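You operate a simulated robot arm through the tools that you are given. There is no shell and no other tool. Be economical: measure what you need, move in short steps, check, and stop when the job is done.

The job below is to be done with a simulated robot arm. You get a single attempt, and the scene is never put back.

JOB
Fit the spare white drum with the most hours in the ioniser and reset it.
Fine: switch off first, lay the cap on the grey mat, leave the spent drum on the white board, put the cap back, switch on and hold reset. Other keys and knobs, the mouse and the wooden box on the rollers stay as they are.
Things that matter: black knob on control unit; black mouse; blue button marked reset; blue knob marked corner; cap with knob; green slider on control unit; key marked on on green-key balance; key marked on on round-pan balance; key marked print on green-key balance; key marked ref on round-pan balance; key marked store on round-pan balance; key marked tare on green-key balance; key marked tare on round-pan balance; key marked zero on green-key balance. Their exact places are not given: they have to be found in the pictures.

Only the result counts: the job must be done as asked and must still hold three seconds after the hand-in. Knocking over, shifting, dropping, spilling or breaking anything else fails it. A push-on lid holds only when it is set on centred and level and pressed home; a screw cap is set on level and turned clockwise until tight.

ROBOT AND FRAMES
A 5-joint arm with a two-finger parallel gripper on a trunk, on a base that drives. Base frame: it is fixed to the floor where the robot stands at the start and does not move with it; the origin is under the middle of the robot, x ahead of it, y to its left, z up; the surface under the hand at the start is at about z = 800. Units: mm, degrees, N and s.
It reaches about 1134 mm from its shoulder. Its first joint turns from -149.0 to 149.0 degrees. Places, roughly: black knob on control unit [400, 500, 800]; blue button marked reset [700, 0, 800]; blue knob marked corner [600, 400, 900]; cap with knob (11x11x5 cm) [800, 0, 1000]; green slider on control unit [400, 500, 800]; key marked on on green-key balance [400, 800, 900]; key marked on on round-pan balance [400, 400, 900]; key marked print on green-key balance [400, 600, 900]; key marked ref on round-pan balance [400, 200, 900]; key marked store on round-pan balance [400, 200, 900]; key marked tare on green-key balance [400, 700, 900]; key marked tare on round-pan balance [400, 300, 900]; key marked zero on green-key balance [400, 700, 900]; key marked zero on round-pan balance [400, 300, 900]; latch of trim box [600, -400, 800]; left foot of green-key balance [400, 800, 800]. Payload 1.57 kg.
The TCP is the grasp point between the finger pads, 30 mm short of the fingertips. In the tool frame z runs along the fingers and y along their closing line. The gripper opens to 110 mm. The fingers are 24 mm wide and 12 mm thick; the gripper's body (48 by 112 mm) begins 78 mm behind the TCP.
Orientation is that of the tool frame in the base frame, as a unit quaternion [x, y, z, w]. With the fingers straight down and closing along the base's y, the tool's x points along the base's -x, its y along +y and its z along -z.

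CONTROLS
- The arm moves only by the tool send_rows. Its argument "increments" is a list of rows, each a list of 3 entries, a list of its own where there are three numbers: the shift along the tool's x, y, z in units of 30 mm (1.0 is 30 mm), then the turn, a rotation vector about the tool's x, y, z in units of 5 degrees (1.0 is 5 degrees), then the opening in per cent of the stroke, from 0 (shut) to 100 (fully open). In form: [[[tx, ty, tz], [rx, ry, rz], grip], ...]. A call has 1 to 20 rows; each row shifts and turns the commanded pose from where the row before left it, along the tool's axes as they then stand. A call with a number of a shift or a turn outside -1 to 1 is refused whole. Rows are played at 5 a second. More than 50 mm and 8.6 degrees between two rows, or a gripper value outside its range, and nothing of the call is played. A pose out of reach is approached as far as the arm can. The call stops where the force on the tool passes 90 N (or 10 N more than at its start, if that is more) or the arm is blocked; 0.2 s more then pass. Each finger travels about 153 mm/s and halts on what it meets, pressing with about 28 N; the grip force reading is that of the motor and also rises with nothing between the fingers. The clock runs only during rows and for 0.2 s after the last one: add rows that do not move to give the fingers time. The reply holds the time, the measured pose of the TCP, the force on the tool along the base axes, the opening and the grip force, in the units named above and with some noise, with the torque about the TCP (base axes, N m) and any sound that the robot's microphone picked up, and new pictures: "views" is both (left out), scene, wrist or none.
- Cameras (640 x 400 px; columns grow to the right, rows downward): "scene" is now at [19.2, 210.1, 1863.6]; the picture's right is [0.41, -0.91, 0.00], its down [-0.80, -0.36, -0.48] and it looks along [0.44, 0.20, -0.88] (base axes); focal length 255 px, centre (320, 200). "wrist" rides on the gripper at [70, 16, -141] in the tool frame; the picture's right is [-0.23, 0.97, 0.00], its down [-0.86, -0.20, -0.48] and it looks along [-0.47, -0.11, 0.88] (tool axes); focal length 222 px, centre (320, 200).
- lift_body(by): slides the trunk up (or, below 0, down) by that many mm; the arm and the scene camera ride with it, the base frame stays. It gives what a move gives, with no picture.
- steer(legs): drives the robot by 1 to 6 legs, each [ahead, turn to the left] in mm and degrees, along the robot's own axes; the way and the turn of a leg run together, so that a leg with both is an arc; at most 1500 mm and 180 degrees a leg. The arm and the cameras ride along, it lands a little off, and it stops where it bumps. It gives what a move gives, and a new picture of the scene camera.
- head_to(pan, tilt): turns the head with the scene camera to pan (to the left, within 155 degrees either way) and tilt (down, from -29 to 69), counted from straight ahead of the robot. It gives what a move gives, and a new picture of the scene camera.
- locate(camera, pixels): for up to 12 pixels [column, row] of the newest picture of that camera ("zoom" is the newest enlarged one), the place [x, y, z] in the base frame of the surface seen there, good to about 2 mm, but the place of the scene camera against the robot may be out by one fixed shift of up to 25 mm in any direction. It takes no simulated time.
- enlarge(camera, box): a new picture of the part [left, top, right, bottom] of that camera's present view, enlarged. It takes no simulated time.
- hand_in(): hands the job in; it is judged then, once.

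Keep the steps short. Do not move on a guess: measure, check each grasp and each placing, and mend mistakes. In all there are 80 turns and 260 pictures (those below and enlarged ones count). Leave the gripper open and the arm clear of the work at the hand-in unless told otherwise, and finish with a single line.

The tools are called after "Emit:" as a command line: name --argument value ..., lists and objects as JSON in quotes. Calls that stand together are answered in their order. send_rows: Moves the arm, as the interface text tells. Its arguments: {"type":"object","properties":{"increments":{"type":"array","items":{"type":"array"}},"views":{"type":"string","enum":["both","scene","wrist","none"]}},"required":["increments"]} The other tools are called the same way: lift_body (by) slides the trunk up or down; steer (legs) drives the base; head_to (pan, tilt) turns the head that bears the scene camera; locate (camera, pixels) gives the place of the surface under pixels of a picture; enlarge (camera, box) takes an enlarged picture of a part of a camera's view; hand_in () hands the job in.

At the start:

```text
time_s: 0.0
eef_pos: [679.0, 79.7, 1147.0]
orientation: [0.002, 1.0, 0.0, 0.0]
wrist_force: [-0.3, 0.2, -0.3]
ft_torque: [0.01, 0.02, 0.0]
grip_width: 110.0
finger_force: 0.1
trunk travel left (down, up): [-880.0, 90.0]
robot x, y, heading: [-0.5, 15.7, 0.6]
head pan, tilt: [23.9, 61.2]
```

scene: 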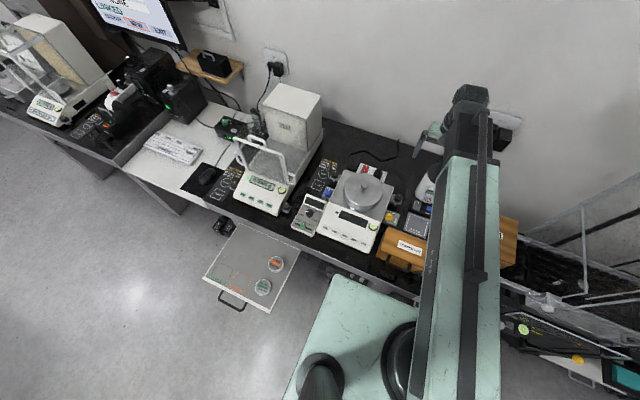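
wrist: 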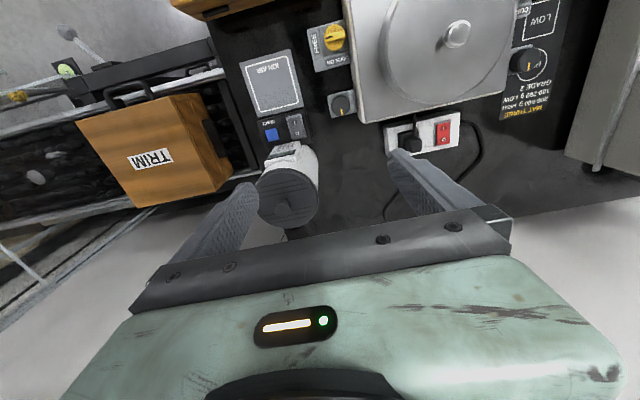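

I see the ioniser near the wrist view centre (dark cap, blue reset, rocker at about (295,125)) and a drawer with two drums at (270,275) in the scene view. I'll enlarge these first.

Emit:
enlarge --camera "wrist" --box '[200, 20, 380, 240]'

Emit:
enlarge --camera "scene" --box '[200, 220, 310, 315]'

Emit:
enlarge --camera "scene" --box '[200, 80, 440, 280]'

Emit:
locate --camera "wrist" --pixels '[[285, 195], [272, 134], [297, 125], [290, 165], [340, 103], [333, 40], [272, 80], [320, 200]]'

Emit:
locate --camera "scene" --pixels '[[276, 265], [262, 288], [240, 270], [225, 300], [393, 218], [320, 180], [360, 190]]'

```text
1.82 times, centred on (290, 130) of wrist
```

zoom: 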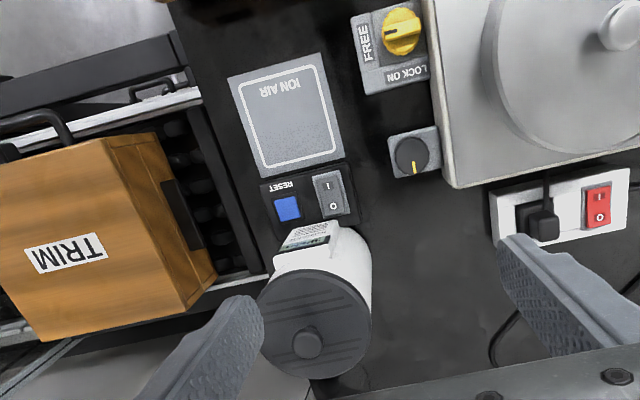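

```text
4.21 times, centred on (255, 268) of scene
```

zoom: 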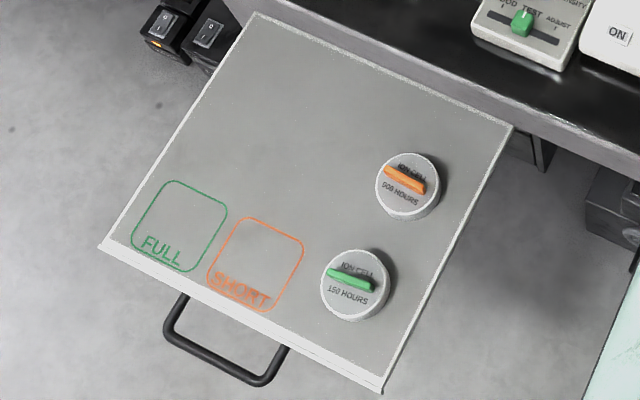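

```text
2.00 times, centred on (320, 180) of scene
```

zoom: 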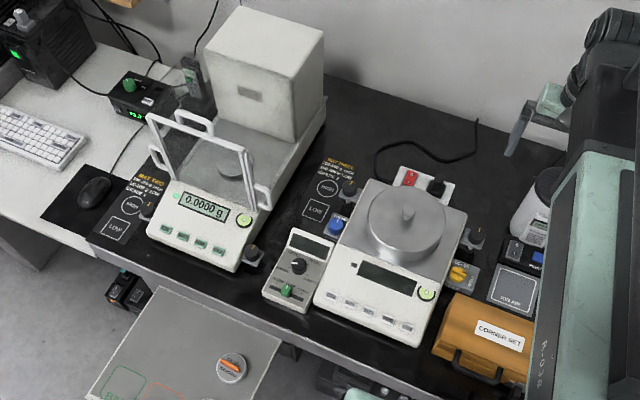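

```text
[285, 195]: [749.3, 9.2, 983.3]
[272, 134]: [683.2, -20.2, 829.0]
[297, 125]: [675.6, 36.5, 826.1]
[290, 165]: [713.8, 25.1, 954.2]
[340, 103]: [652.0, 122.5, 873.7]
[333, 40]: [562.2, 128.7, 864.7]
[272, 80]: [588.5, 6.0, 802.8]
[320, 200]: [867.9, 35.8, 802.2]
```

```text
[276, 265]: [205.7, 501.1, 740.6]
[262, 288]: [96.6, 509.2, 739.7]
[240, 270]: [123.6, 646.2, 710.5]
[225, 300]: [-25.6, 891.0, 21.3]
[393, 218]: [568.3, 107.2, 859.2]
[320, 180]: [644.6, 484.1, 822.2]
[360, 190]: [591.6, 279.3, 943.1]
```

Emit:
enlarge --camera "scene" --box '[250, 252, 290, 300]'

Emit:
enlarge --camera "wrist" --box '[250, 130, 340, 230]'

Emit:
head_to --pan -30 --tilt 55

```text
8.33 times, centred on (270, 276) of scene
```

zoom: 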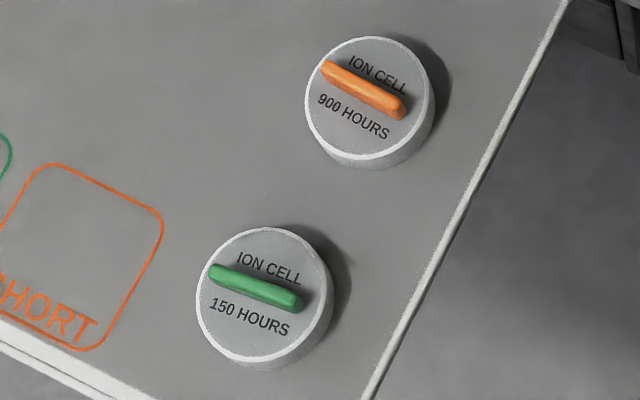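

```text
4.00 times, centred on (295, 180) of wrist
```

zoom: 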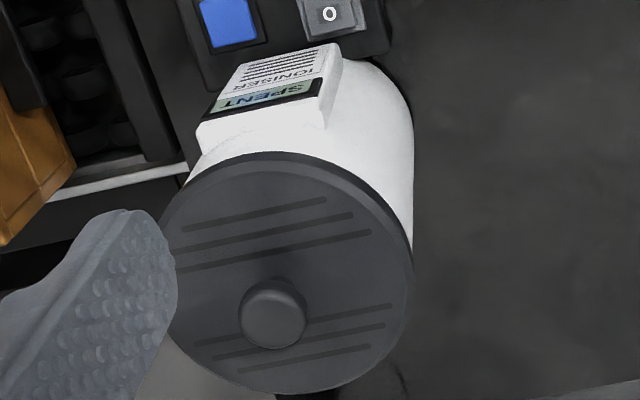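

```text
time_s: 1.2
eef_pos: [677.3, 79.6, 1145.9]
orientation: [0.002, 1.0, 0.0, 0.0]
wrist_force: [0.7, 0.0, -0.6]
ft_torque: [0.0, 0.0, -0.02]
grip_width: 109.9
finger_force: 0.0
trunk travel left (down, up): [-880.0, 90.0]
robot x, y, heading: [-2.6, 16.1, 0.1]
head pan, tilt: [-30.0, 55.0]
```

scene: 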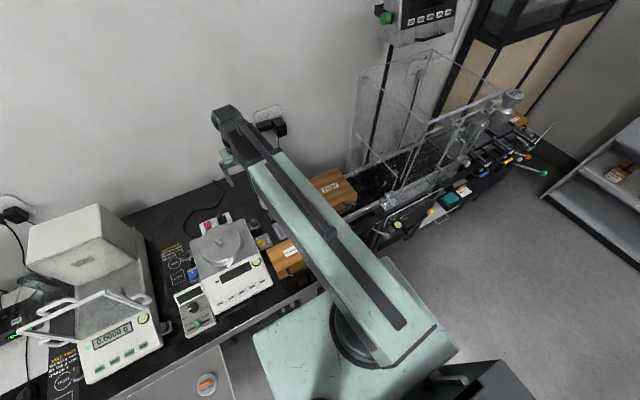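

Emit:
enlarge --camera "scene" --box '[340, 80, 640, 270]'

Emit:
head_to --pan 60 --tilt 55

```text
2.11 times, centred on (490, 175) of scene
```

zoom: 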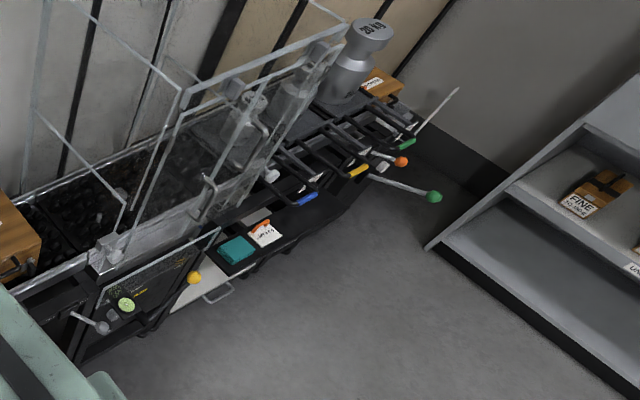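

```text
time_s: 2.9
eef_pos: [677.6, 79.7, 1145.4]
orientation: [0.002, 1.0, 0.0, 0.0]
wrist_force: [0.9, 0.1, -0.8]
ft_torque: [-0.02, 0.01, 0.02]
grip_width: 110.3
finger_force: 0.1
trunk travel left (down, up): [-880.0, 90.0]
robot x, y, heading: [1.0, 17.3, 0.2]
head pan, tilt: [60.0, 55.0]
```

scene: 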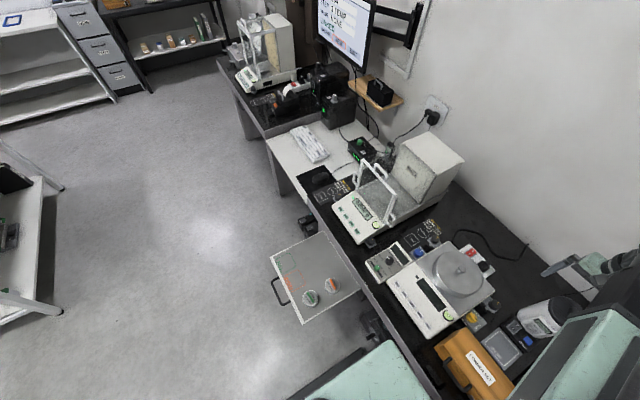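

The 900 HOURS drum (orange grip) is the one wanted, and the ION AIR pad looks like the grey mat. I'll move the hand back to get a close wrist view of the switch, reset and mat.

Emit:
send_rows --increments '[[[1, 0, 0], [0, 0, 0], 100], [[1, -0.5, 0], [0, 0, 0], 100], [[1, -0.5, 0], [0, 0, 0], 100], [[1, -0.5, 0.3], [0, 0, 0], 100], [[0.5, -0.5, 0.7], [0, 0, 0], 100], [[0, 0, 1], [0, 0, 0], 100], [[0, 0, 0], [0, 0, 0], 100]]' --views "wrist"

```text
time_s: 4.5
eef_pos: [574.3, 20.1, 1145.0]
orientation: [0.002, 1.0, 0.0, 0.0]
wrist_force: [-0.4, 0.3, -0.1]
ft_torque: [0.01, 0.0, 0.02]
grip_width: 110.1
finger_force: 0.1
out of reach, approached as far as the arm can: row 4, 5, 6
trunk travel left (down, up): [-880.0, 90.0]
robot x, y, heading: [0.6, 16.8, 0.4]
head pan, tilt: [60.0, 55.0]
```

wrist: 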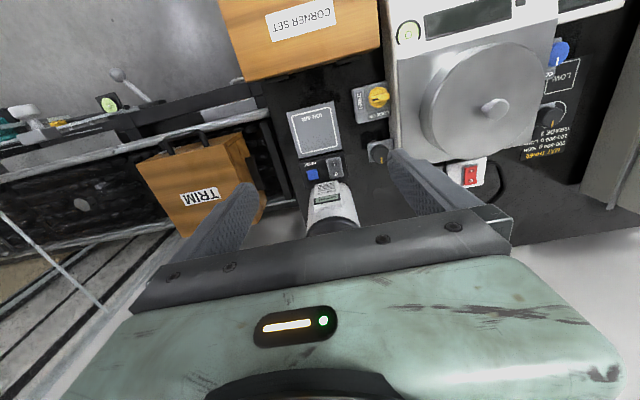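

Row 4+ was out of reach, so I'll lower the trunk instead; the fingertips stay above everything there.

Emit:
lift_body --by -120

Emit:
enlarge --camera "wrist" --box '[270, 70, 400, 240]'

Emit:
enlarge --camera "scene" --box '[420, 240, 600, 400]'

```text
time_s: 6.0
eef_pos: [574.9, 19.5, 1025.9]
orientation: [0.002, 1.0, 0.0, -0.001]
wrist_force: [-0.4, -0.6, 0.3]
ft_torque: [0.04, -0.02, 0.03]
grip_width: 110.3
finger_force: 0.0
trunk travel left (down, up): [-760.0, 210.0]
robot x, y, heading: [-1.5, 17.4, 0.0]
head pan, tilt: [60.0, 55.0]
```

```text
2.35 times, centred on (335, 155) of wrist
```

zoom: 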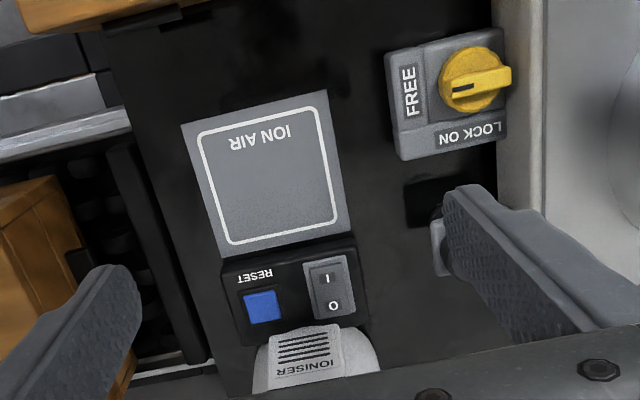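

```text
2.50 times, centred on (510, 320) of scene
```

zoom: 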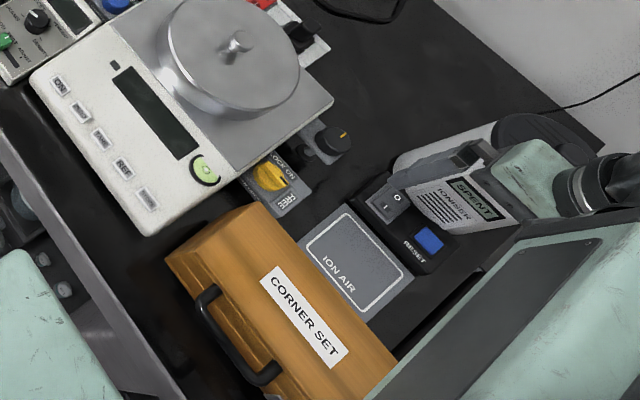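

Emit:
locate --camera "zoom" --pixels '[[390, 205], [470, 295]]'

Emit:
send_rows --increments '[[[0, 0, 0], [0, 0, 0], 0], [[0, 0, 0], [0, 0, 0], 0], [[0, 0, 0], [0, 0, 0], 0], [[0, 0, 0], [0, 0, 0], 0]]' --views "wrist"

Emit:
enlarge --camera "wrist" --box '[260, 70, 400, 240]'

```text
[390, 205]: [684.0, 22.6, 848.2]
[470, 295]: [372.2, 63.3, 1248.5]
```

```text
time_s: 7.0
eef_pos: [573.7, 20.2, 1026.1]
orientation: [0.001, 1.0, 0.0, -0.001]
wrist_force: [-0.4, 0.7, 0.5]
ft_torque: [0.02, 0.02, -0.02]
grip_width: 0.0
finger_force: 21.2
trunk travel left (down, up): [-760.0, 210.0]
robot x, y, heading: [-1.2, 21.5, 0.1]
head pan, tilt: [60.0, 55.0]
```

wrist: 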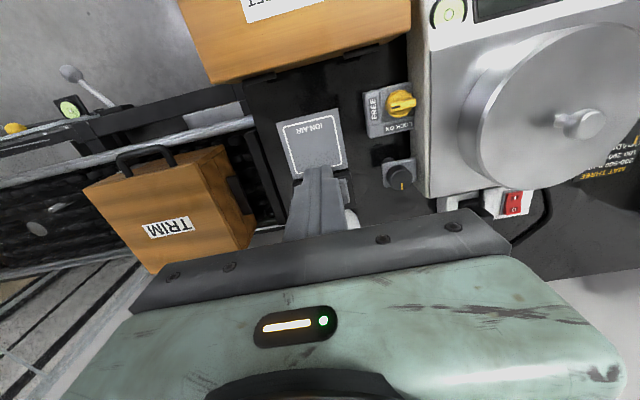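

```text
2.35 times, centred on (330, 155) of wrist
```

zoom: 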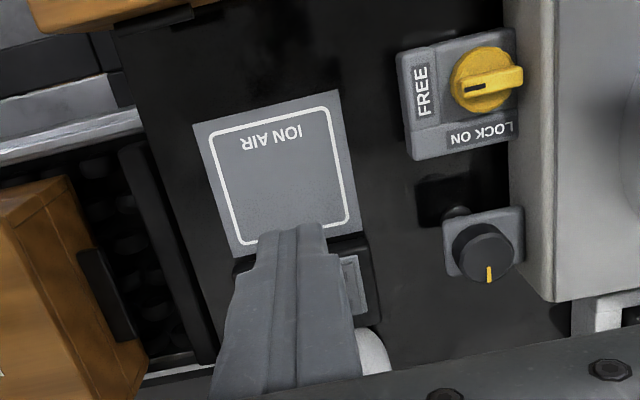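

Closed fingers hide the switch; I'll reopen and measure switch, reset, pad.

Emit:
send_rows --increments '[[[0, 0, 0], [0, 0, 0], 100], [[0, 0, 0], [0, 0, 0], 100], [[0, 0, 0], [0, 0, 0], 100], [[0, 0, 0], [0, 0, 0], 100]]' --views "wrist"

Emit:
enlarge --camera "wrist" --box '[270, 100, 370, 210]'

```text
time_s: 8.0
eef_pos: [573.7, 20.5, 1026.0]
orientation: [0.001, 1.0, 0.0, 0.0]
wrist_force: [-0.8, 0.3, 1.2]
ft_torque: [-0.01, -0.04, 0.0]
grip_width: 110.1
finger_force: 0.2
trunk travel left (down, up): [-760.0, 210.0]
robot x, y, heading: [-3.0, 18.0, 0.1]
head pan, tilt: [60.0, 55.0]
```

wrist: 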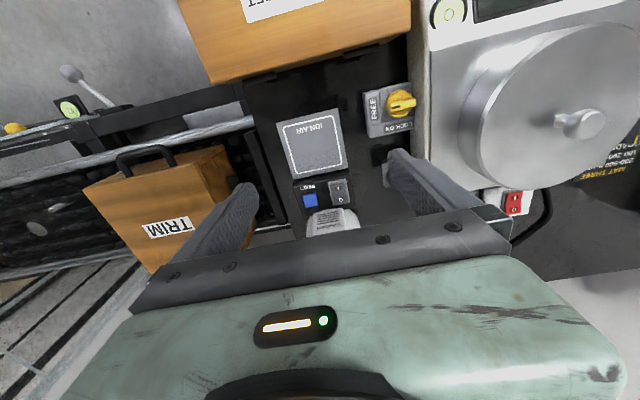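

```text
3.64 times, centred on (320, 155) of wrist
```

zoom: 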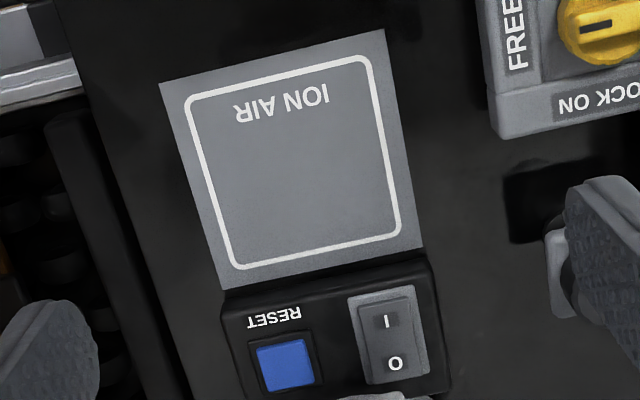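

Emit:
locate --camera "zoom" --pixels '[[160, 84], [384, 30], [425, 250], [222, 290], [388, 320], [395, 363], [387, 300], [398, 378], [363, 340], [425, 330], [287, 365], [440, 300]]'

Emit:
locate --camera "wrist" --pixels '[[330, 210], [315, 222], [300, 235], [355, 225], [335, 233], [300, 60], [380, 50]]'

```text
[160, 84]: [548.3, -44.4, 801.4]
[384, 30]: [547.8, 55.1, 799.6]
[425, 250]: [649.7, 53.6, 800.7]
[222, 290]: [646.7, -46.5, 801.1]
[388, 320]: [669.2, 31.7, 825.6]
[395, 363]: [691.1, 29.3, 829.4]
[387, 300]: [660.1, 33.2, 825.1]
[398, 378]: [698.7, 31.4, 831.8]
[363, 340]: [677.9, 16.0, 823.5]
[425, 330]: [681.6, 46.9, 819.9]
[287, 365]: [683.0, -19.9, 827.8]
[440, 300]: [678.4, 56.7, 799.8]
```

```text
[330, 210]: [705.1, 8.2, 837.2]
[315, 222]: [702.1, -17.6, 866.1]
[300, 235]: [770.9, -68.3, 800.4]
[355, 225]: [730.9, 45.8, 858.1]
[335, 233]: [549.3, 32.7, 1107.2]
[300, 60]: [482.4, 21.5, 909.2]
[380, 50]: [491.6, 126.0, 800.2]
```

Pad: x 548–649, y −46…55, z 800. Rocker: I half down (on), O end raised near (698,31,831). Plan: press O with one finger (hand spun 90°, so the body stays clear of the ioniser). I'll back the base 150 mm for more working range.

Emit:
steer --legs '[[-150, 0]]'

```text
time_s: 9.3
eef_pos: [423.7, 20.2, 1027.1]
orientation: [0.003, 1.0, 0.0, 0.0]
wrist_force: [-1.1, 0.6, 0.3]
ft_torque: [0.01, 0.0, 0.02]
grip_width: 110.0
finger_force: 0.0
trunk travel left (down, up): [-760.0, 210.0]
robot x, y, heading: [-151.6, 20.4, -0.0]
head pan, tilt: [60.0, 55.0]
```

scene: 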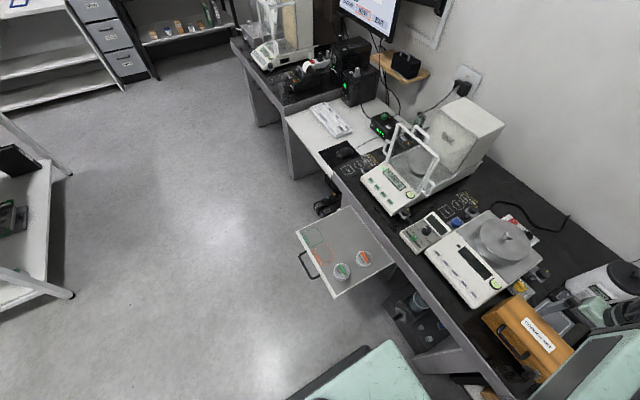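

Now spin the hand 90° in place.

Emit:
send_rows --increments '[[[0, 0, 0], [0, 0, 1], 100], [[0, 0, 0], [0, 0, 1], 100], [[0, 0, 0], [0, 0, 1], 100], [[0, 0, 0], [0, 0, 1], 100], [[0, 0, 0], [0, 0, 1], 100], [[0, 0, 0], [0, 0, 1], 100], [[0, 0, 0], [0, 0, 1], 100], [[0, 0, 0], [0, 0, 1], 100], [[0, 0, 0], [0, 0, 1], 100], [[0, 0, 0], [0, 0, 1], 100], [[0, 0, 0], [0, 0, 1], 100], [[0, 0, 0], [0, 0, 1], 100], [[0, 0, 0], [0, 0, 1], 100], [[0, 0, 0], [0, 0, 1], 100], [[0, 0, 0], [0, 0, 1], 100], [[0, 0, 0], [0, 0, 1], 100], [[0, 0, 0], [0, 0, 1], 100], [[0, 0, 0], [0, 0, 1], 100]]' --views "none"

Emit:
send_rows --increments '[[[0, 1, 0], [0, 0, 0], 100], [[0, 1, 0], [0, 0, 0], 100], [[0, 1, 0], [0, 0, 0], 100], [[0, 1, 0], [0, 0, 0], 100], [[0, 1, 0], [0, 0, 0], 100], [[0, 1, 0], [0, 0, 0], 100], [[0.33, 0.67, 0], [0, 0, 0], 100], [[0, 0, 0], [0, 0, 0], 100]]' --views "wrist"

```text
time_s: 13.2
eef_pos: [423.1, 18.6, 1025.7]
orientation: [0.71, 0.704, -0.001, -0.001]
wrist_force: [-0.4, 0.5, 0.0]
ft_torque: [0.0, 0.01, 0.0]
grip_width: 110.0
finger_force: 0.1
trunk travel left (down, up): [-760.0, 210.0]
robot x, y, heading: [-151.1, 15.2, 0.3]
head pan, tilt: [60.0, 55.0]
```

```text
time_s: 14.9
eef_pos: [623.0, 29.1, 1026.8]
orientation: [0.709, 0.705, 0.0, 0.001]
wrist_force: [0.4, -0.5, -0.3]
ft_torque: [0.0, -0.02, -0.05]
grip_width: 110.0
finger_force: 0.1
trunk travel left (down, up): [-760.0, 210.0]
robot x, y, heading: [-151.8, 18.1, -0.3]
head pan, tilt: [60.0, 55.0]
```

wrist: 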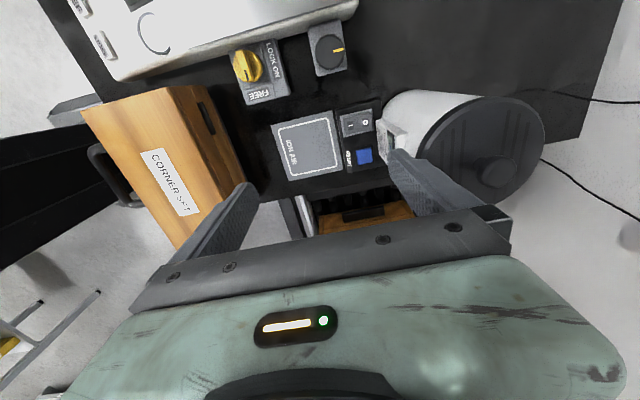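

Emit:
locate --camera "wrist" --pixels '[[350, 127], [364, 122], [240, 190], [205, 95], [495, 172], [475, 100], [540, 140], [420, 150], [398, 160], [395, 130], [345, 45], [250, 65]]'

Emit:
enlarge --camera "wrist" --box '[320, 80, 560, 230]'

```text
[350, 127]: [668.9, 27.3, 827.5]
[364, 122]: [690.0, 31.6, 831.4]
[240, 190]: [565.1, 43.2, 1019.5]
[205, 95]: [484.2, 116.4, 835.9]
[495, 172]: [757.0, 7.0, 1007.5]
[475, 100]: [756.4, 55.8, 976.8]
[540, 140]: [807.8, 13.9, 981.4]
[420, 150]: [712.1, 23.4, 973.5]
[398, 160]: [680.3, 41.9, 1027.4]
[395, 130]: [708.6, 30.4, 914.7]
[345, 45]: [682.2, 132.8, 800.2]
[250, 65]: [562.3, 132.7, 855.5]
```

```text
2.67 times, centred on (440, 155) of wrist
```

zoom: 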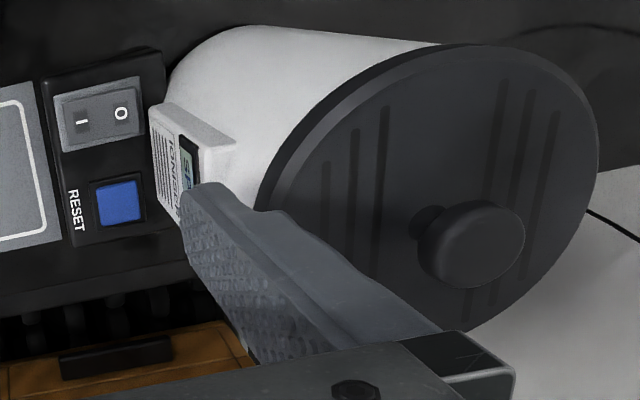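

Cap top z≈981, knob top (757,7,1007). Approach the rocker's O half with the outer finger: TCP (628,30), descend in steps.

Emit:
send_rows --increments '[[[0, 0.17, 1], [0, 0, 0], 100], [[0, 0, 1], [0, 0, 0], 100], [[0, 0, 1], [0, 0, 0], 100], [[0, 0, 1], [0, 0, 0], 100], [[0, 0, 1], [0, 0, 0], 100], [[0, 0, 0], [0, 0, 0], 100]]' --views "wrist"

Emit:
enlarge --camera "wrist" --box '[320, 80, 480, 220]'

```text
time_s: 16.4
eef_pos: [627.3, 29.7, 1026.6]
orientation: [0.709, 0.706, 0.0, 0.0]
wrist_force: [0.4, -0.4, -0.6]
ft_torque: [-0.02, -0.02, -0.04]
grip_width: 109.9
finger_force: 0.1
out of reach, approached as far as the arm can: row 1, 2, 3, 4, 5
trunk travel left (down, up): [-760.0, 210.0]
robot x, y, heading: [-150.0, 13.7, -0.1]
head pan, tilt: [60.0, 55.0]
```

wrist: 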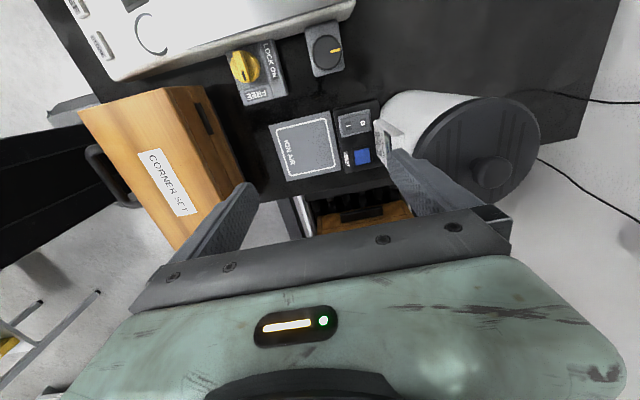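

```text
2.86 times, centred on (400, 150) of wrist
```

zoom: 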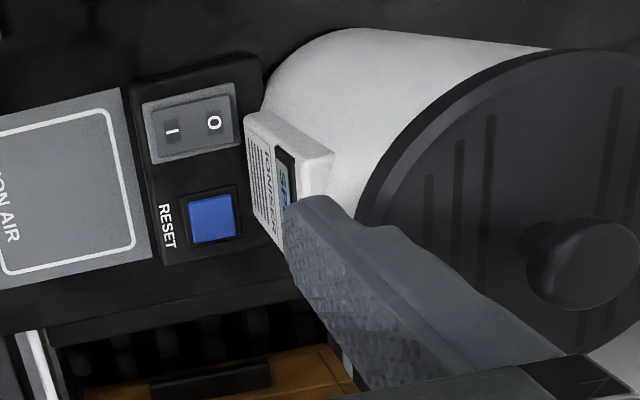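

Lower limit relative to trunk; so raise the arm 90 mm and lower the trunk 220 mm, giving TCP ≈ 897 with arm range left below.

Emit:
send_rows --increments '[[[0, 0, -1], [0, 0, 0], 100], [[0, 0, -1], [0, 0, 0], 100], [[0, 0, -1], [0, 0, 0], 100], [[0, 0, 0], [0, 0, 0], 100]]' --views "none"

Emit:
lift_body --by -200

Emit:
send_rows --increments '[[[0, 0, 0], [0, 0, 0], 100]]' --views "both"

```text
time_s: 17.4
eef_pos: [627.4, 29.0, 1026.9]
orientation: [0.709, 0.705, 0.0, -0.001]
wrist_force: [0.0, -0.3, 0.2]
ft_torque: [0.0, 0.01, 0.01]
grip_width: 110.1
finger_force: 0.0
out of reach, approached as far as the arm can: row 1, 2, 3
trunk travel left (down, up): [-760.0, 210.0]
robot x, y, heading: [-149.0, 17.6, 0.1]
head pan, tilt: [60.0, 55.0]
```

```text
time_s: 19.1
eef_pos: [628.5, 29.4, 858.3]
orientation: [0.709, 0.705, 0.012, 0.013]
wrist_force: [-5.2, -1.8, 76.5]
ft_torque: [-0.04, -4.0, -0.13]
grip_width: 106.8
finger_force: 0.1
trunk travel left (down, up): [-584.0, 386.0]
robot x, y, heading: [-148.3, 18.8, -0.1]
head pan, tilt: [60.0, 55.0]
stopped: the force on the tool passed its limit at 137 N (the readings are from after the stop); the commanded pose is now the measured one
```

```text
time_s: 19.5
eef_pos: [627.9, 29.8, 856.8]
orientation: [0.709, 0.705, 0.012, 0.012]
wrist_force: [-5.4, -0.4, 86.4]
ft_torque: [-0.01, -4.61, -0.09]
grip_width: 108.3
finger_force: 0.2
trunk travel left (down, up): [-584.0, 386.0]
robot x, y, heading: [-146.9, 14.2, -0.3]
head pan, tilt: [60.0, 55.0]
```

scene: 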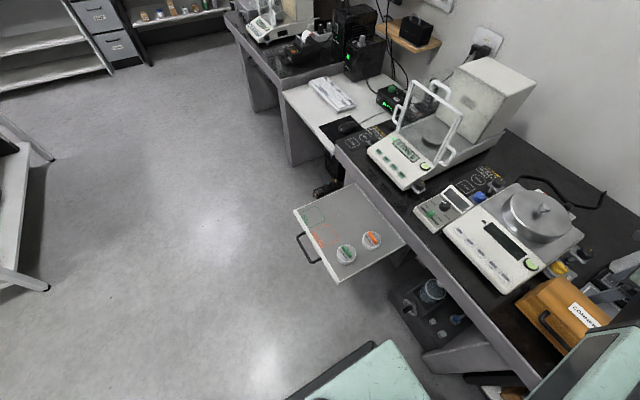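
wrist: 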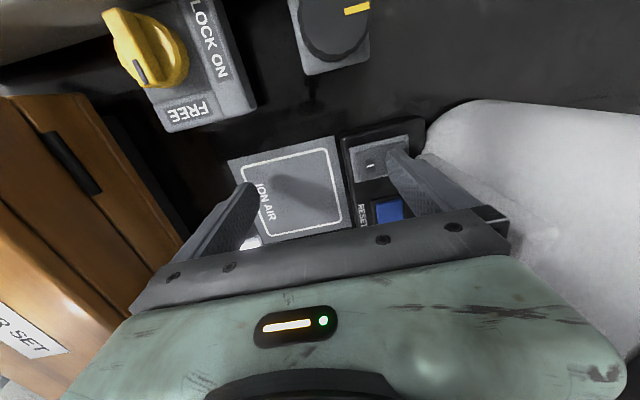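

The raise hadn't happened (command was still below reach), so the finger landed on the rocker with ~80 N. Lift off and check.

Emit:
lift_body --by 40

Emit:
send_rows --increments '[[[0, 0, 0], [0, 0, 0], 100]]' --views "wrist"

Emit:
enlarge --camera "wrist" --box '[300, 100, 480, 240]'

Emit:
locate --camera "wrist" --pixels '[[352, 160], [370, 155], [380, 150], [395, 143], [360, 165]]'

```text
time_s: 20.3
eef_pos: [632.5, 28.4, 890.5]
orientation: [0.709, 0.705, 0.007, 0.007]
wrist_force: [0.4, -0.4, 0.4]
ft_torque: [-0.03, 0.03, 0.0]
grip_width: 110.4
finger_force: 0.1
trunk travel left (down, up): [-624.0, 346.0]
robot x, y, heading: [-148.6, 15.3, 0.3]
head pan, tilt: [60.0, 55.0]
```

```text
time_s: 20.7
eef_pos: [632.4, 28.6, 890.4]
orientation: [0.708, 0.706, 0.008, 0.007]
wrist_force: [0.3, -0.1, -0.2]
ft_torque: [0.0, 0.04, -0.02]
grip_width: 110.0
finger_force: 0.1
trunk travel left (down, up): [-624.0, 346.0]
robot x, y, heading: [-147.1, 15.8, 0.1]
head pan, tilt: [60.0, 55.0]
```

wrist: 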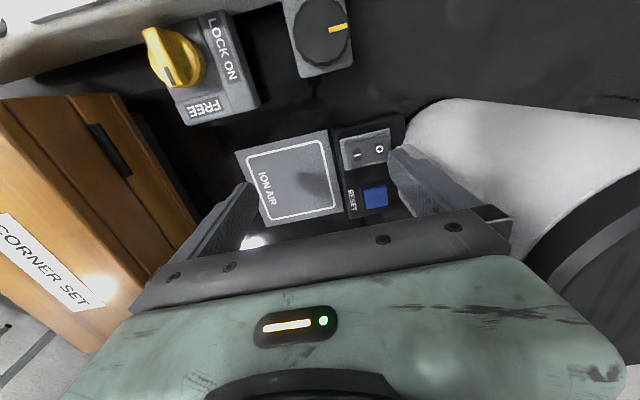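

```text
2.86 times, centred on (390, 170) of wrist
```

zoom: 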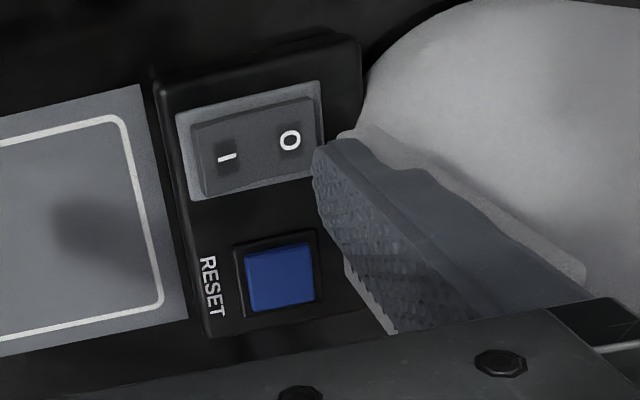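

```text
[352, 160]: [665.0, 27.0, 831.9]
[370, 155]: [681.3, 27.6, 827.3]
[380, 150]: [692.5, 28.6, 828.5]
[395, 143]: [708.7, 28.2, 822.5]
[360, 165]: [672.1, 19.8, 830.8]
```

The I end now stands up: off. Next the cap: raise the trunk, then move over the knob at (757,7).

Emit:
lift_body --by 210

Emit:
send_rows --increments '[[[0, 1, 0], [0.12, 0, 0], 100], [[0, 1, 0], [0.12, 0, 0], 100], [[-0.3, 1, 0], [0, 0, 0], 100], [[-0.4, 1, 0], [0, 0, 0], 100], [[0, 0, 0], [0, 0, 0], 100]]' --views "both"

```text
time_s: 23.0
eef_pos: [633.6, 28.3, 1101.3]
orientation: [0.709, 0.705, 0.007, 0.007]
wrist_force: [-0.6, 0.0, 0.8]
ft_torque: [-0.02, -0.02, -0.02]
grip_width: 109.9
finger_force: 0.1
trunk travel left (down, up): [-834.0, 136.0]
robot x, y, heading: [-151.4, 17.2, -0.1]
head pan, tilt: [60.0, 55.0]
```

```text
time_s: 24.2
eef_pos: [753.2, 8.0, 1100.8]
orientation: [0.709, 0.705, 0.0, 0.0]
wrist_force: [0.0, 0.5, -1.0]
ft_torque: [0.01, 0.04, -0.03]
grip_width: 110.0
finger_force: 0.1
trunk travel left (down, up): [-834.0, 136.0]
robot x, y, heading: [-149.5, 21.2, -0.0]
head pan, tilt: [60.0, 55.0]
```

scene: 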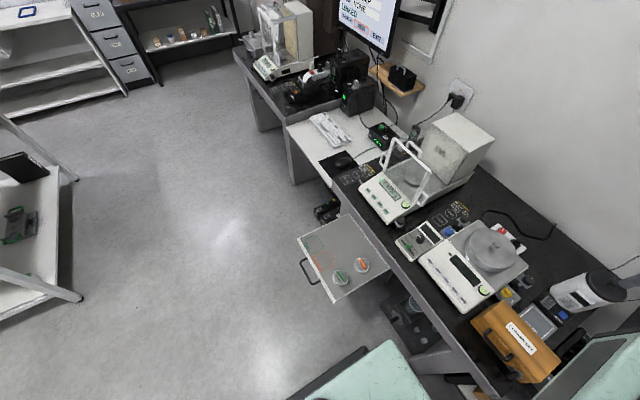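
wrist: 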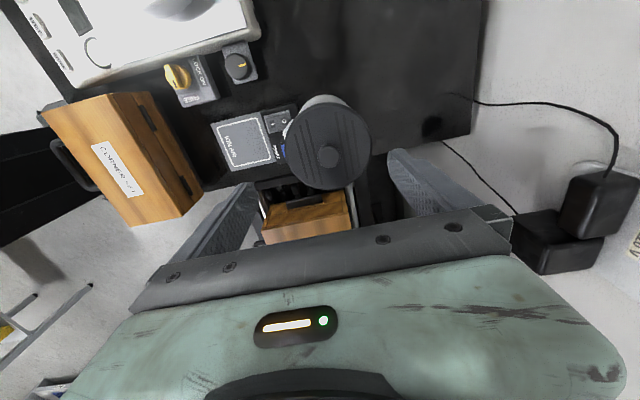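

Emit:
enlarge --camera "wrist" --box '[270, 80, 390, 200]'

Emit:
locate --camera "wrist" --pixels '[[318, 157], [328, 157], [337, 157], [328, 150], [328, 164], [328, 180], [328, 187], [328, 110], [290, 145], [367, 140], [292, 155], [365, 155]]'

Emit:
enlarge --camera "scene" --box '[520, 240, 640, 340]'

```text
3.33 times, centred on (330, 140) of wrist
```

zoom: 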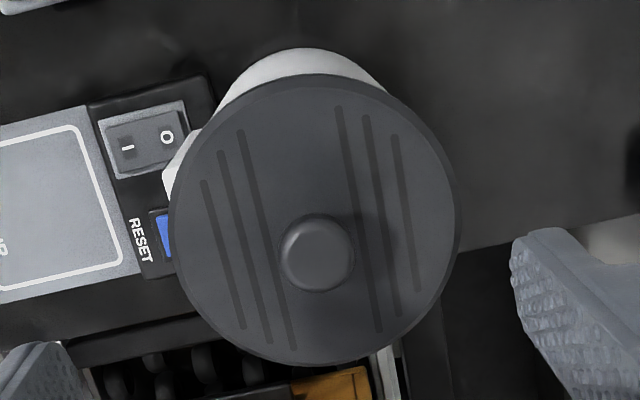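

```text
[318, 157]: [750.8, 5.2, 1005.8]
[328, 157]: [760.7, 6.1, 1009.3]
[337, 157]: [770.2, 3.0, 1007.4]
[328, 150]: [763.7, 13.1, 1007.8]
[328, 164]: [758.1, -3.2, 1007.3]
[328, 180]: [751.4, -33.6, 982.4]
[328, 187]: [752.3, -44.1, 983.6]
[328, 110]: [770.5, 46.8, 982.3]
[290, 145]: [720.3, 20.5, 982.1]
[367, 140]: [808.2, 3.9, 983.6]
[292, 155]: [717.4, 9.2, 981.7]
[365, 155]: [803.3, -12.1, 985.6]
```

```text
4.00 times, centred on (580, 290) of scene
```

zoom: 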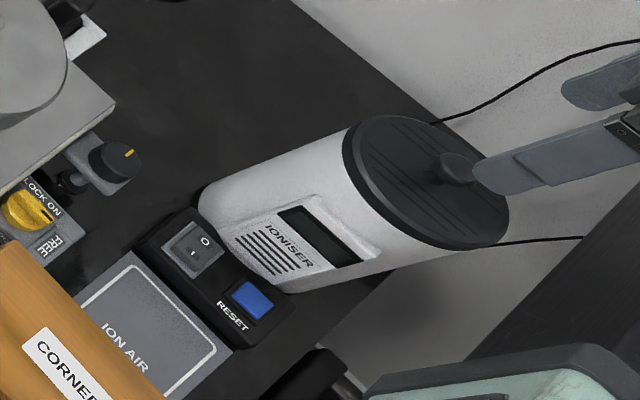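

Display is dark (off confirmed). Knob centre ≈ (760.5,5), cap top 982. Align and try descending with the arm.

Emit:
send_rows --increments '[[[-0.1, 0.24, 0], [0, 0, 0], 100], [[0, 0, 0.5], [0, 0, 0], 100], [[0, 0, 0], [0, 0, 0], 100]]' --views "none"

```text
time_s: 25.0
eef_pos: [761.3, 6.8, 1101.6]
orientation: [0.709, 0.705, 0.0, 0.0]
wrist_force: [0.2, 0.0, 1.5]
ft_torque: [0.01, 0.0, 0.0]
grip_width: 110.2
finger_force: 0.0
out of reach, approached as far as the arm can: row 2
trunk travel left (down, up): [-834.0, 136.0]
robot x, y, heading: [-150.8, 18.8, 0.1]
head pan, tilt: [60.0, 55.0]
```

Arm is at its low stop relative to the trunk. Raise arm 90 first and verify before lowering the trunk.

Emit:
send_rows --increments '[[[0, 0, -0.5], [0, 0, 0], 100], [[0, 0, -1], [0, 0, 0], 100], [[0, 0, -1], [0, 0, 0], 100], [[0, 0, -1], [0, 0, 0], 100], [[0, 0, 0], [0, 0, 0], 100]]' --views "none"

```text
time_s: 26.2
eef_pos: [760.7, 5.8, 1101.4]
orientation: [0.709, 0.705, 0.0, 0.0]
wrist_force: [-0.3, 0.5, 0.8]
ft_torque: [-0.01, -0.02, 0.0]
grip_width: 109.9
finger_force: 0.0
out of reach, approached as far as the arm can: row 1, 2, 3, 4
trunk travel left (down, up): [-834.0, 136.0]
robot x, y, heading: [-148.2, 14.2, -0.0]
head pan, tilt: [60.0, 55.0]
```

Height is evidently set only by the trunk. Restore the commanded height, then lower the trunk 70 first.

Emit:
send_rows --increments '[[[0, 0, 1], [0, 0, 0], 100], [[0, 0, 1], [0, 0, 0], 100], [[0, 0, 1], [0, 0, 0], 100]]' --views "none"

Emit:
lift_body --by -70

Emit:
send_rows --increments '[[[0, 0, 0], [0, 0, 0], 100]]' --views "both"

Emit:
enlarge --camera "scene" --box '[520, 220, 640, 320]'

```text
time_s: 27.0
eef_pos: [760.3, 6.5, 1101.3]
orientation: [0.709, 0.705, 0.0, -0.001]
wrist_force: [0.3, -0.1, -1.0]
ft_torque: [0.02, 0.01, 0.01]
grip_width: 110.4
finger_force: 0.1
out of reach, approached as far as the arm can: row 1, 2, 3
trunk travel left (down, up): [-834.0, 136.0]
robot x, y, heading: [-149.1, 17.2, -0.3]
head pan, tilt: [60.0, 55.0]
```

```text
time_s: 28.0
eef_pos: [761.0, 5.5, 1030.5]
orientation: [0.709, 0.705, 0.0, 0.0]
wrist_force: [-0.1, -0.4, 0.8]
ft_torque: [0.01, -0.02, -0.01]
grip_width: 110.0
finger_force: 0.0
trunk travel left (down, up): [-764.0, 206.0]
robot x, y, heading: [-148.7, 19.0, 0.1]
head pan, tilt: [60.0, 55.0]
```

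```text
time_s: 28.4
eef_pos: [759.9, 6.0, 1031.0]
orientation: [0.709, 0.705, 0.0, 0.001]
wrist_force: [0.4, 0.3, 0.0]
ft_torque: [0.0, -0.01, 0.02]
grip_width: 110.1
finger_force: 0.1
trunk travel left (down, up): [-764.0, 206.0]
robot x, y, heading: [-150.7, 18.7, 0.1]
head pan, tilt: [60.0, 55.0]
```

scene: 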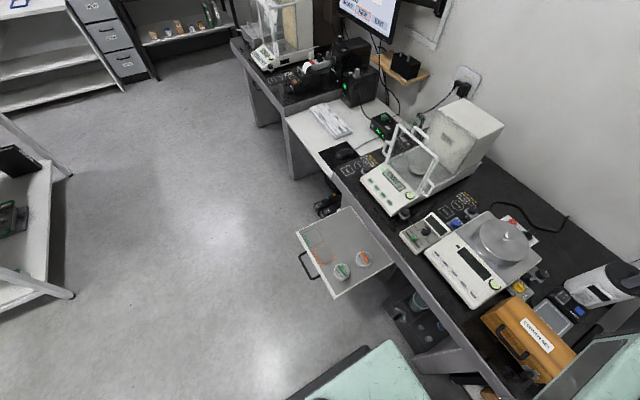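
wrist: 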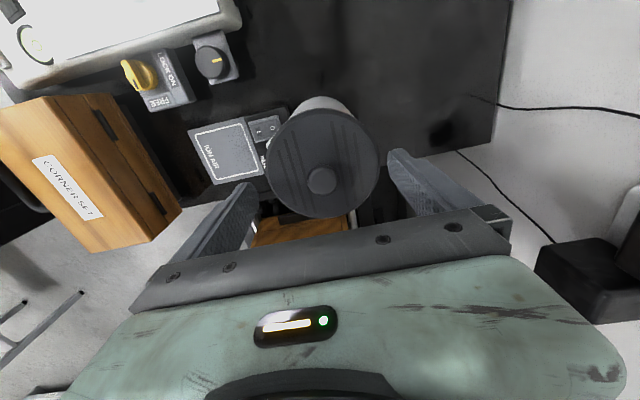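

```text
4.00 times, centred on (580, 270) of scene
```

zoom: 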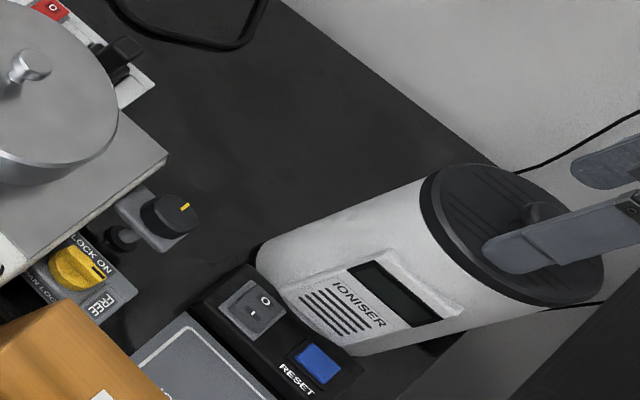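

Knob is centred between the fingers. Lower 14 mm (tips ≈ 987, cap top 983), then close.

Emit:
lift_body --by -14

Emit:
send_rows --increments '[[[0, 0, 0], [0, 0, 0], 50], [[0, 0, 0], [0, 0, 0], 20], [[0, 0, 0], [0, 0, 0], 5], [[0, 0, 0], [0, 0, 0], 0], [[0, 0, 0], [0, 0, 0], 0]]' --views "wrist"

```text
time_s: 29.1
eef_pos: [758.8, 5.8, 1016.6]
orientation: [0.709, 0.705, 0.0, 0.0]
wrist_force: [0.2, -0.3, -0.2]
ft_torque: [0.04, 0.01, 0.0]
grip_width: 110.1
finger_force: 0.0
trunk travel left (down, up): [-750.0, 220.0]
robot x, y, heading: [-152.5, 16.7, 0.2]
head pan, tilt: [60.0, 55.0]
```

```text
time_s: 30.3
eef_pos: [759.2, 5.0, 1016.7]
orientation: [0.709, 0.705, 0.0, 0.0]
wrist_force: [-0.4, 0.2, 0.3]
ft_torque: [0.0, -0.02, 0.03]
grip_width: 24.3
finger_force: 27.7
trunk travel left (down, up): [-750.0, 220.0]
robot x, y, heading: [-147.5, 17.3, 0.1]
head pan, tilt: [60.0, 55.0]
```

wrist: 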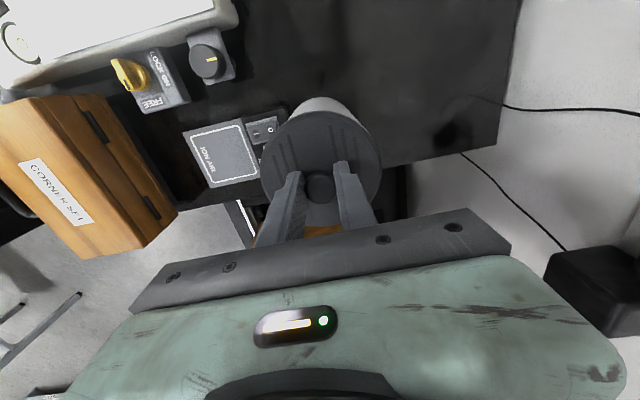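

Knob gripped (24 mm). Lift 12 mm and see whether the cap comes (push-on) or resists (screw).

Emit:
lift_body --by 12

Emit:
send_rows --increments '[[[0, 0, 0], [0, 0, 0], 0]]' --views "both"

Emit:
enlarge --camera "scene" --box '[520, 220, 640, 320]'

```text
time_s: 30.9
eef_pos: [760.1, 6.2, 1029.2]
orientation: [0.709, 0.706, 0.0, 0.0]
wrist_force: [0.4, 0.3, -0.9]
ft_torque: [0.03, 0.02, 0.03]
grip_width: 24.3
finger_force: 27.6
trunk travel left (down, up): [-762.0, 208.0]
robot x, y, heading: [-154.8, 17.2, 0.3]
head pan, tilt: [60.0, 55.0]
```

```text
time_s: 31.3
eef_pos: [760.3, 5.5, 1028.3]
orientation: [0.709, 0.705, 0.0, 0.001]
wrist_force: [0.9, -0.4, -0.6]
ft_torque: [0.03, 0.0, 0.0]
grip_width: 24.3
finger_force: 27.3
trunk travel left (down, up): [-762.0, 208.0]
robot x, y, heading: [-150.5, 18.6, 0.2]
head pan, tilt: [60.0, 55.0]
```

scene: 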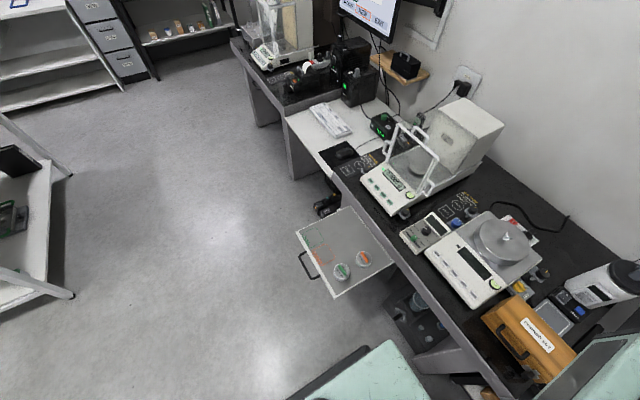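
wrist: 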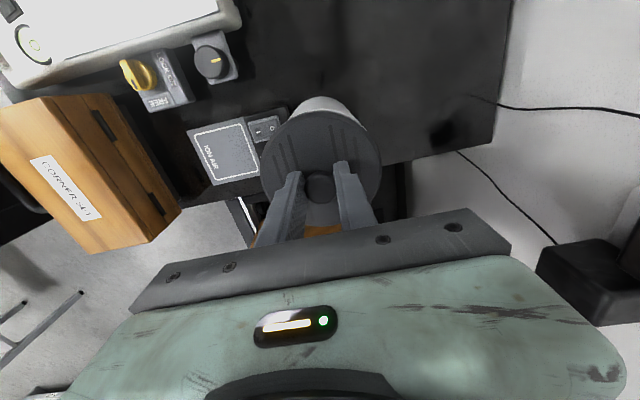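

```text
4.00 times, centred on (580, 270) of scene
```

zoom: 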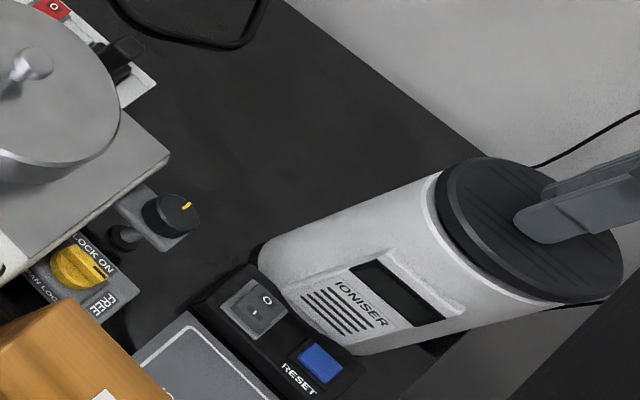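

Cap lifts freely. Raise 60 more and carry to the mat centre (598,4).

Emit:
lift_body --by 50

Emit:
send_rows --increments '[[[0, -0.7, 0], [0, 0, 0], 0], [[0, -0.8, 0], [0, 0, 0], 0], [[0, -0.8, 0], [0, 0, 0], 0], [[0, -0.8, 0], [0, 0, 0], 0], [[0, -0.8, 0], [0, 0, 0], 0], [[0, -0.8, 0], [0, 0, 0], 0], [[0, -0.7, 0], [0, 0, 0], 0], [[0, 0, 0], [0, 0, 0], 0]]' --views "wrist"

Emit:
locate --camera "wrist" --pixels '[[300, 130], [330, 140], [350, 145]]'

```text
time_s: 32.2
eef_pos: [760.8, 5.3, 1078.8]
orientation: [0.709, 0.706, 0.0, 0.0]
wrist_force: [-0.1, -0.5, 0.2]
ft_torque: [-0.02, -0.04, -0.01]
grip_width: 0.0
finger_force: 21.0
trunk travel left (down, up): [-812.0, 158.0]
robot x, y, heading: [-150.8, 17.1, -0.0]
head pan, tilt: [60.0, 55.0]
```

```text
time_s: 34.0
eef_pos: [597.4, 7.0, 1078.4]
orientation: [0.708, 0.706, 0.0, -0.001]
wrist_force: [-0.3, -0.3, -0.4]
ft_torque: [0.01, -0.03, -0.01]
grip_width: 0.1
finger_force: 21.3
trunk travel left (down, up): [-812.0, 158.0]
robot x, y, heading: [-152.9, 14.2, -0.2]
head pan, tilt: [60.0, 55.0]
```

wrist: 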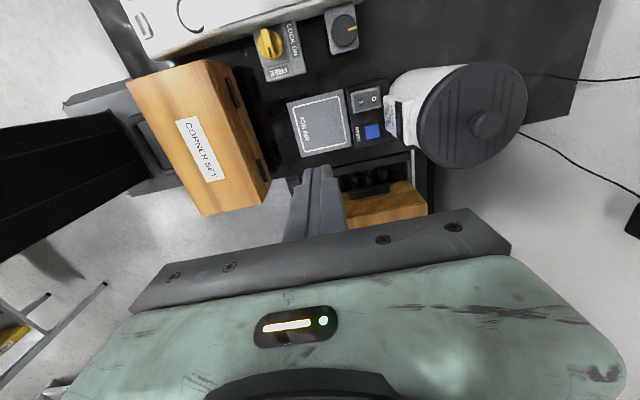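

```text
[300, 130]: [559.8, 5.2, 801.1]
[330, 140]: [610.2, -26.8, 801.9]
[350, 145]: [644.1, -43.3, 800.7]
```

The knob slipped out (grip 0), cap is back on/near the ioniser. Look closely.

Emit:
enlarge --camera "wrist" --box '[360, 40, 560, 190]'

Emit:
enlarge --camera "scene" --box '[520, 220, 640, 320]'

Emit:
locate --camera "wrist" --pixels '[[488, 124], [475, 75], [475, 155], [430, 120], [520, 110], [440, 90], [480, 122]]'

```text
2.67 times, centred on (460, 115) of wrist
```

zoom: 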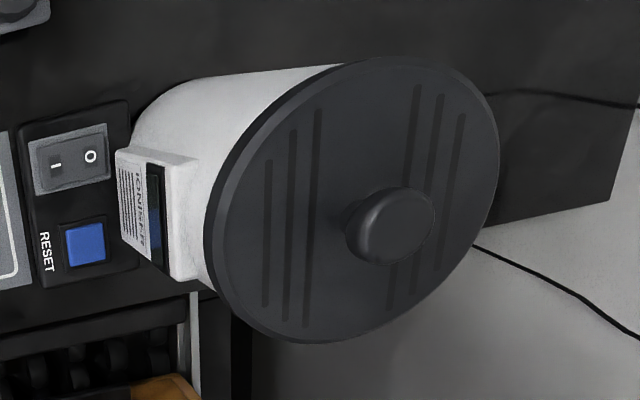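

```text
4.00 times, centred on (580, 270) of scene
```

zoom: 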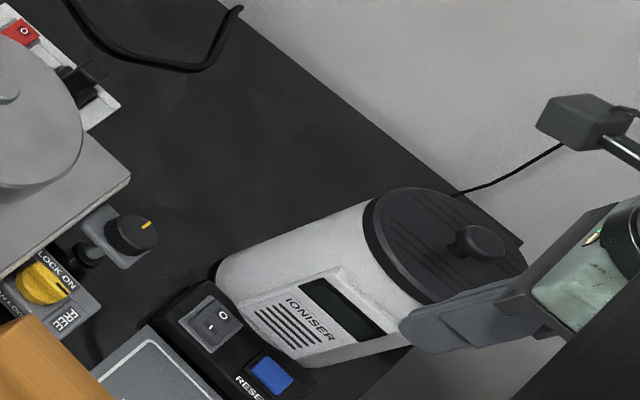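

```text
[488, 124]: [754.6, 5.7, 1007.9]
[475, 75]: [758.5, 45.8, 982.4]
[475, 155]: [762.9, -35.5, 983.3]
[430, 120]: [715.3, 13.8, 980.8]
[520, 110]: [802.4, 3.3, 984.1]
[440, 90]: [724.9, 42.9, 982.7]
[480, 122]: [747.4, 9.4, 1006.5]
```

The cap is still seated and level. I'll grip the knob again, slightly deeper, and lift in smaller steps with checks.

Emit:
send_rows --increments '[[[0, 0.8, 0], [0, 0, 0], 40], [[0, 0.8, 0], [0, 0, 0], 80], [[0, 0.8, 0], [0, 0, 0], 80], [[0, 0.8, 0], [0, 0, 0], 80], [[0, 0.8, 0], [0, 0, 0], 80], [[0, 0.8, 0], [0, 0, 0], 80], [[0, 0.6, 0], [0, 0, 0], 80], [[0, 0, 0], [0, 0, 0], 80]]' --views "none"

Emit:
lift_body --by -50

```text
time_s: 35.8
eef_pos: [760.3, 6.5, 1080.4]
orientation: [0.709, 0.705, 0.0, 0.0]
wrist_force: [0.4, 0.6, 0.4]
ft_torque: [0.0, -0.01, -0.02]
grip_width: 87.9
finger_force: 0.0
trunk travel left (down, up): [-812.0, 158.0]
robot x, y, heading: [-149.5, 19.9, -0.1]
head pan, tilt: [60.0, 55.0]
```

```text
time_s: 36.7
eef_pos: [759.3, 7.6, 1028.3]
orientation: [0.709, 0.705, 0.0, 0.0]
wrist_force: [0.0, 0.4, -0.7]
ft_torque: [0.02, 0.0, 0.0]
grip_width: 87.8
finger_force: 0.1
trunk travel left (down, up): [-762.0, 208.0]
robot x, y, heading: [-155.7, 12.7, 0.1]
head pan, tilt: [60.0, 55.0]
```

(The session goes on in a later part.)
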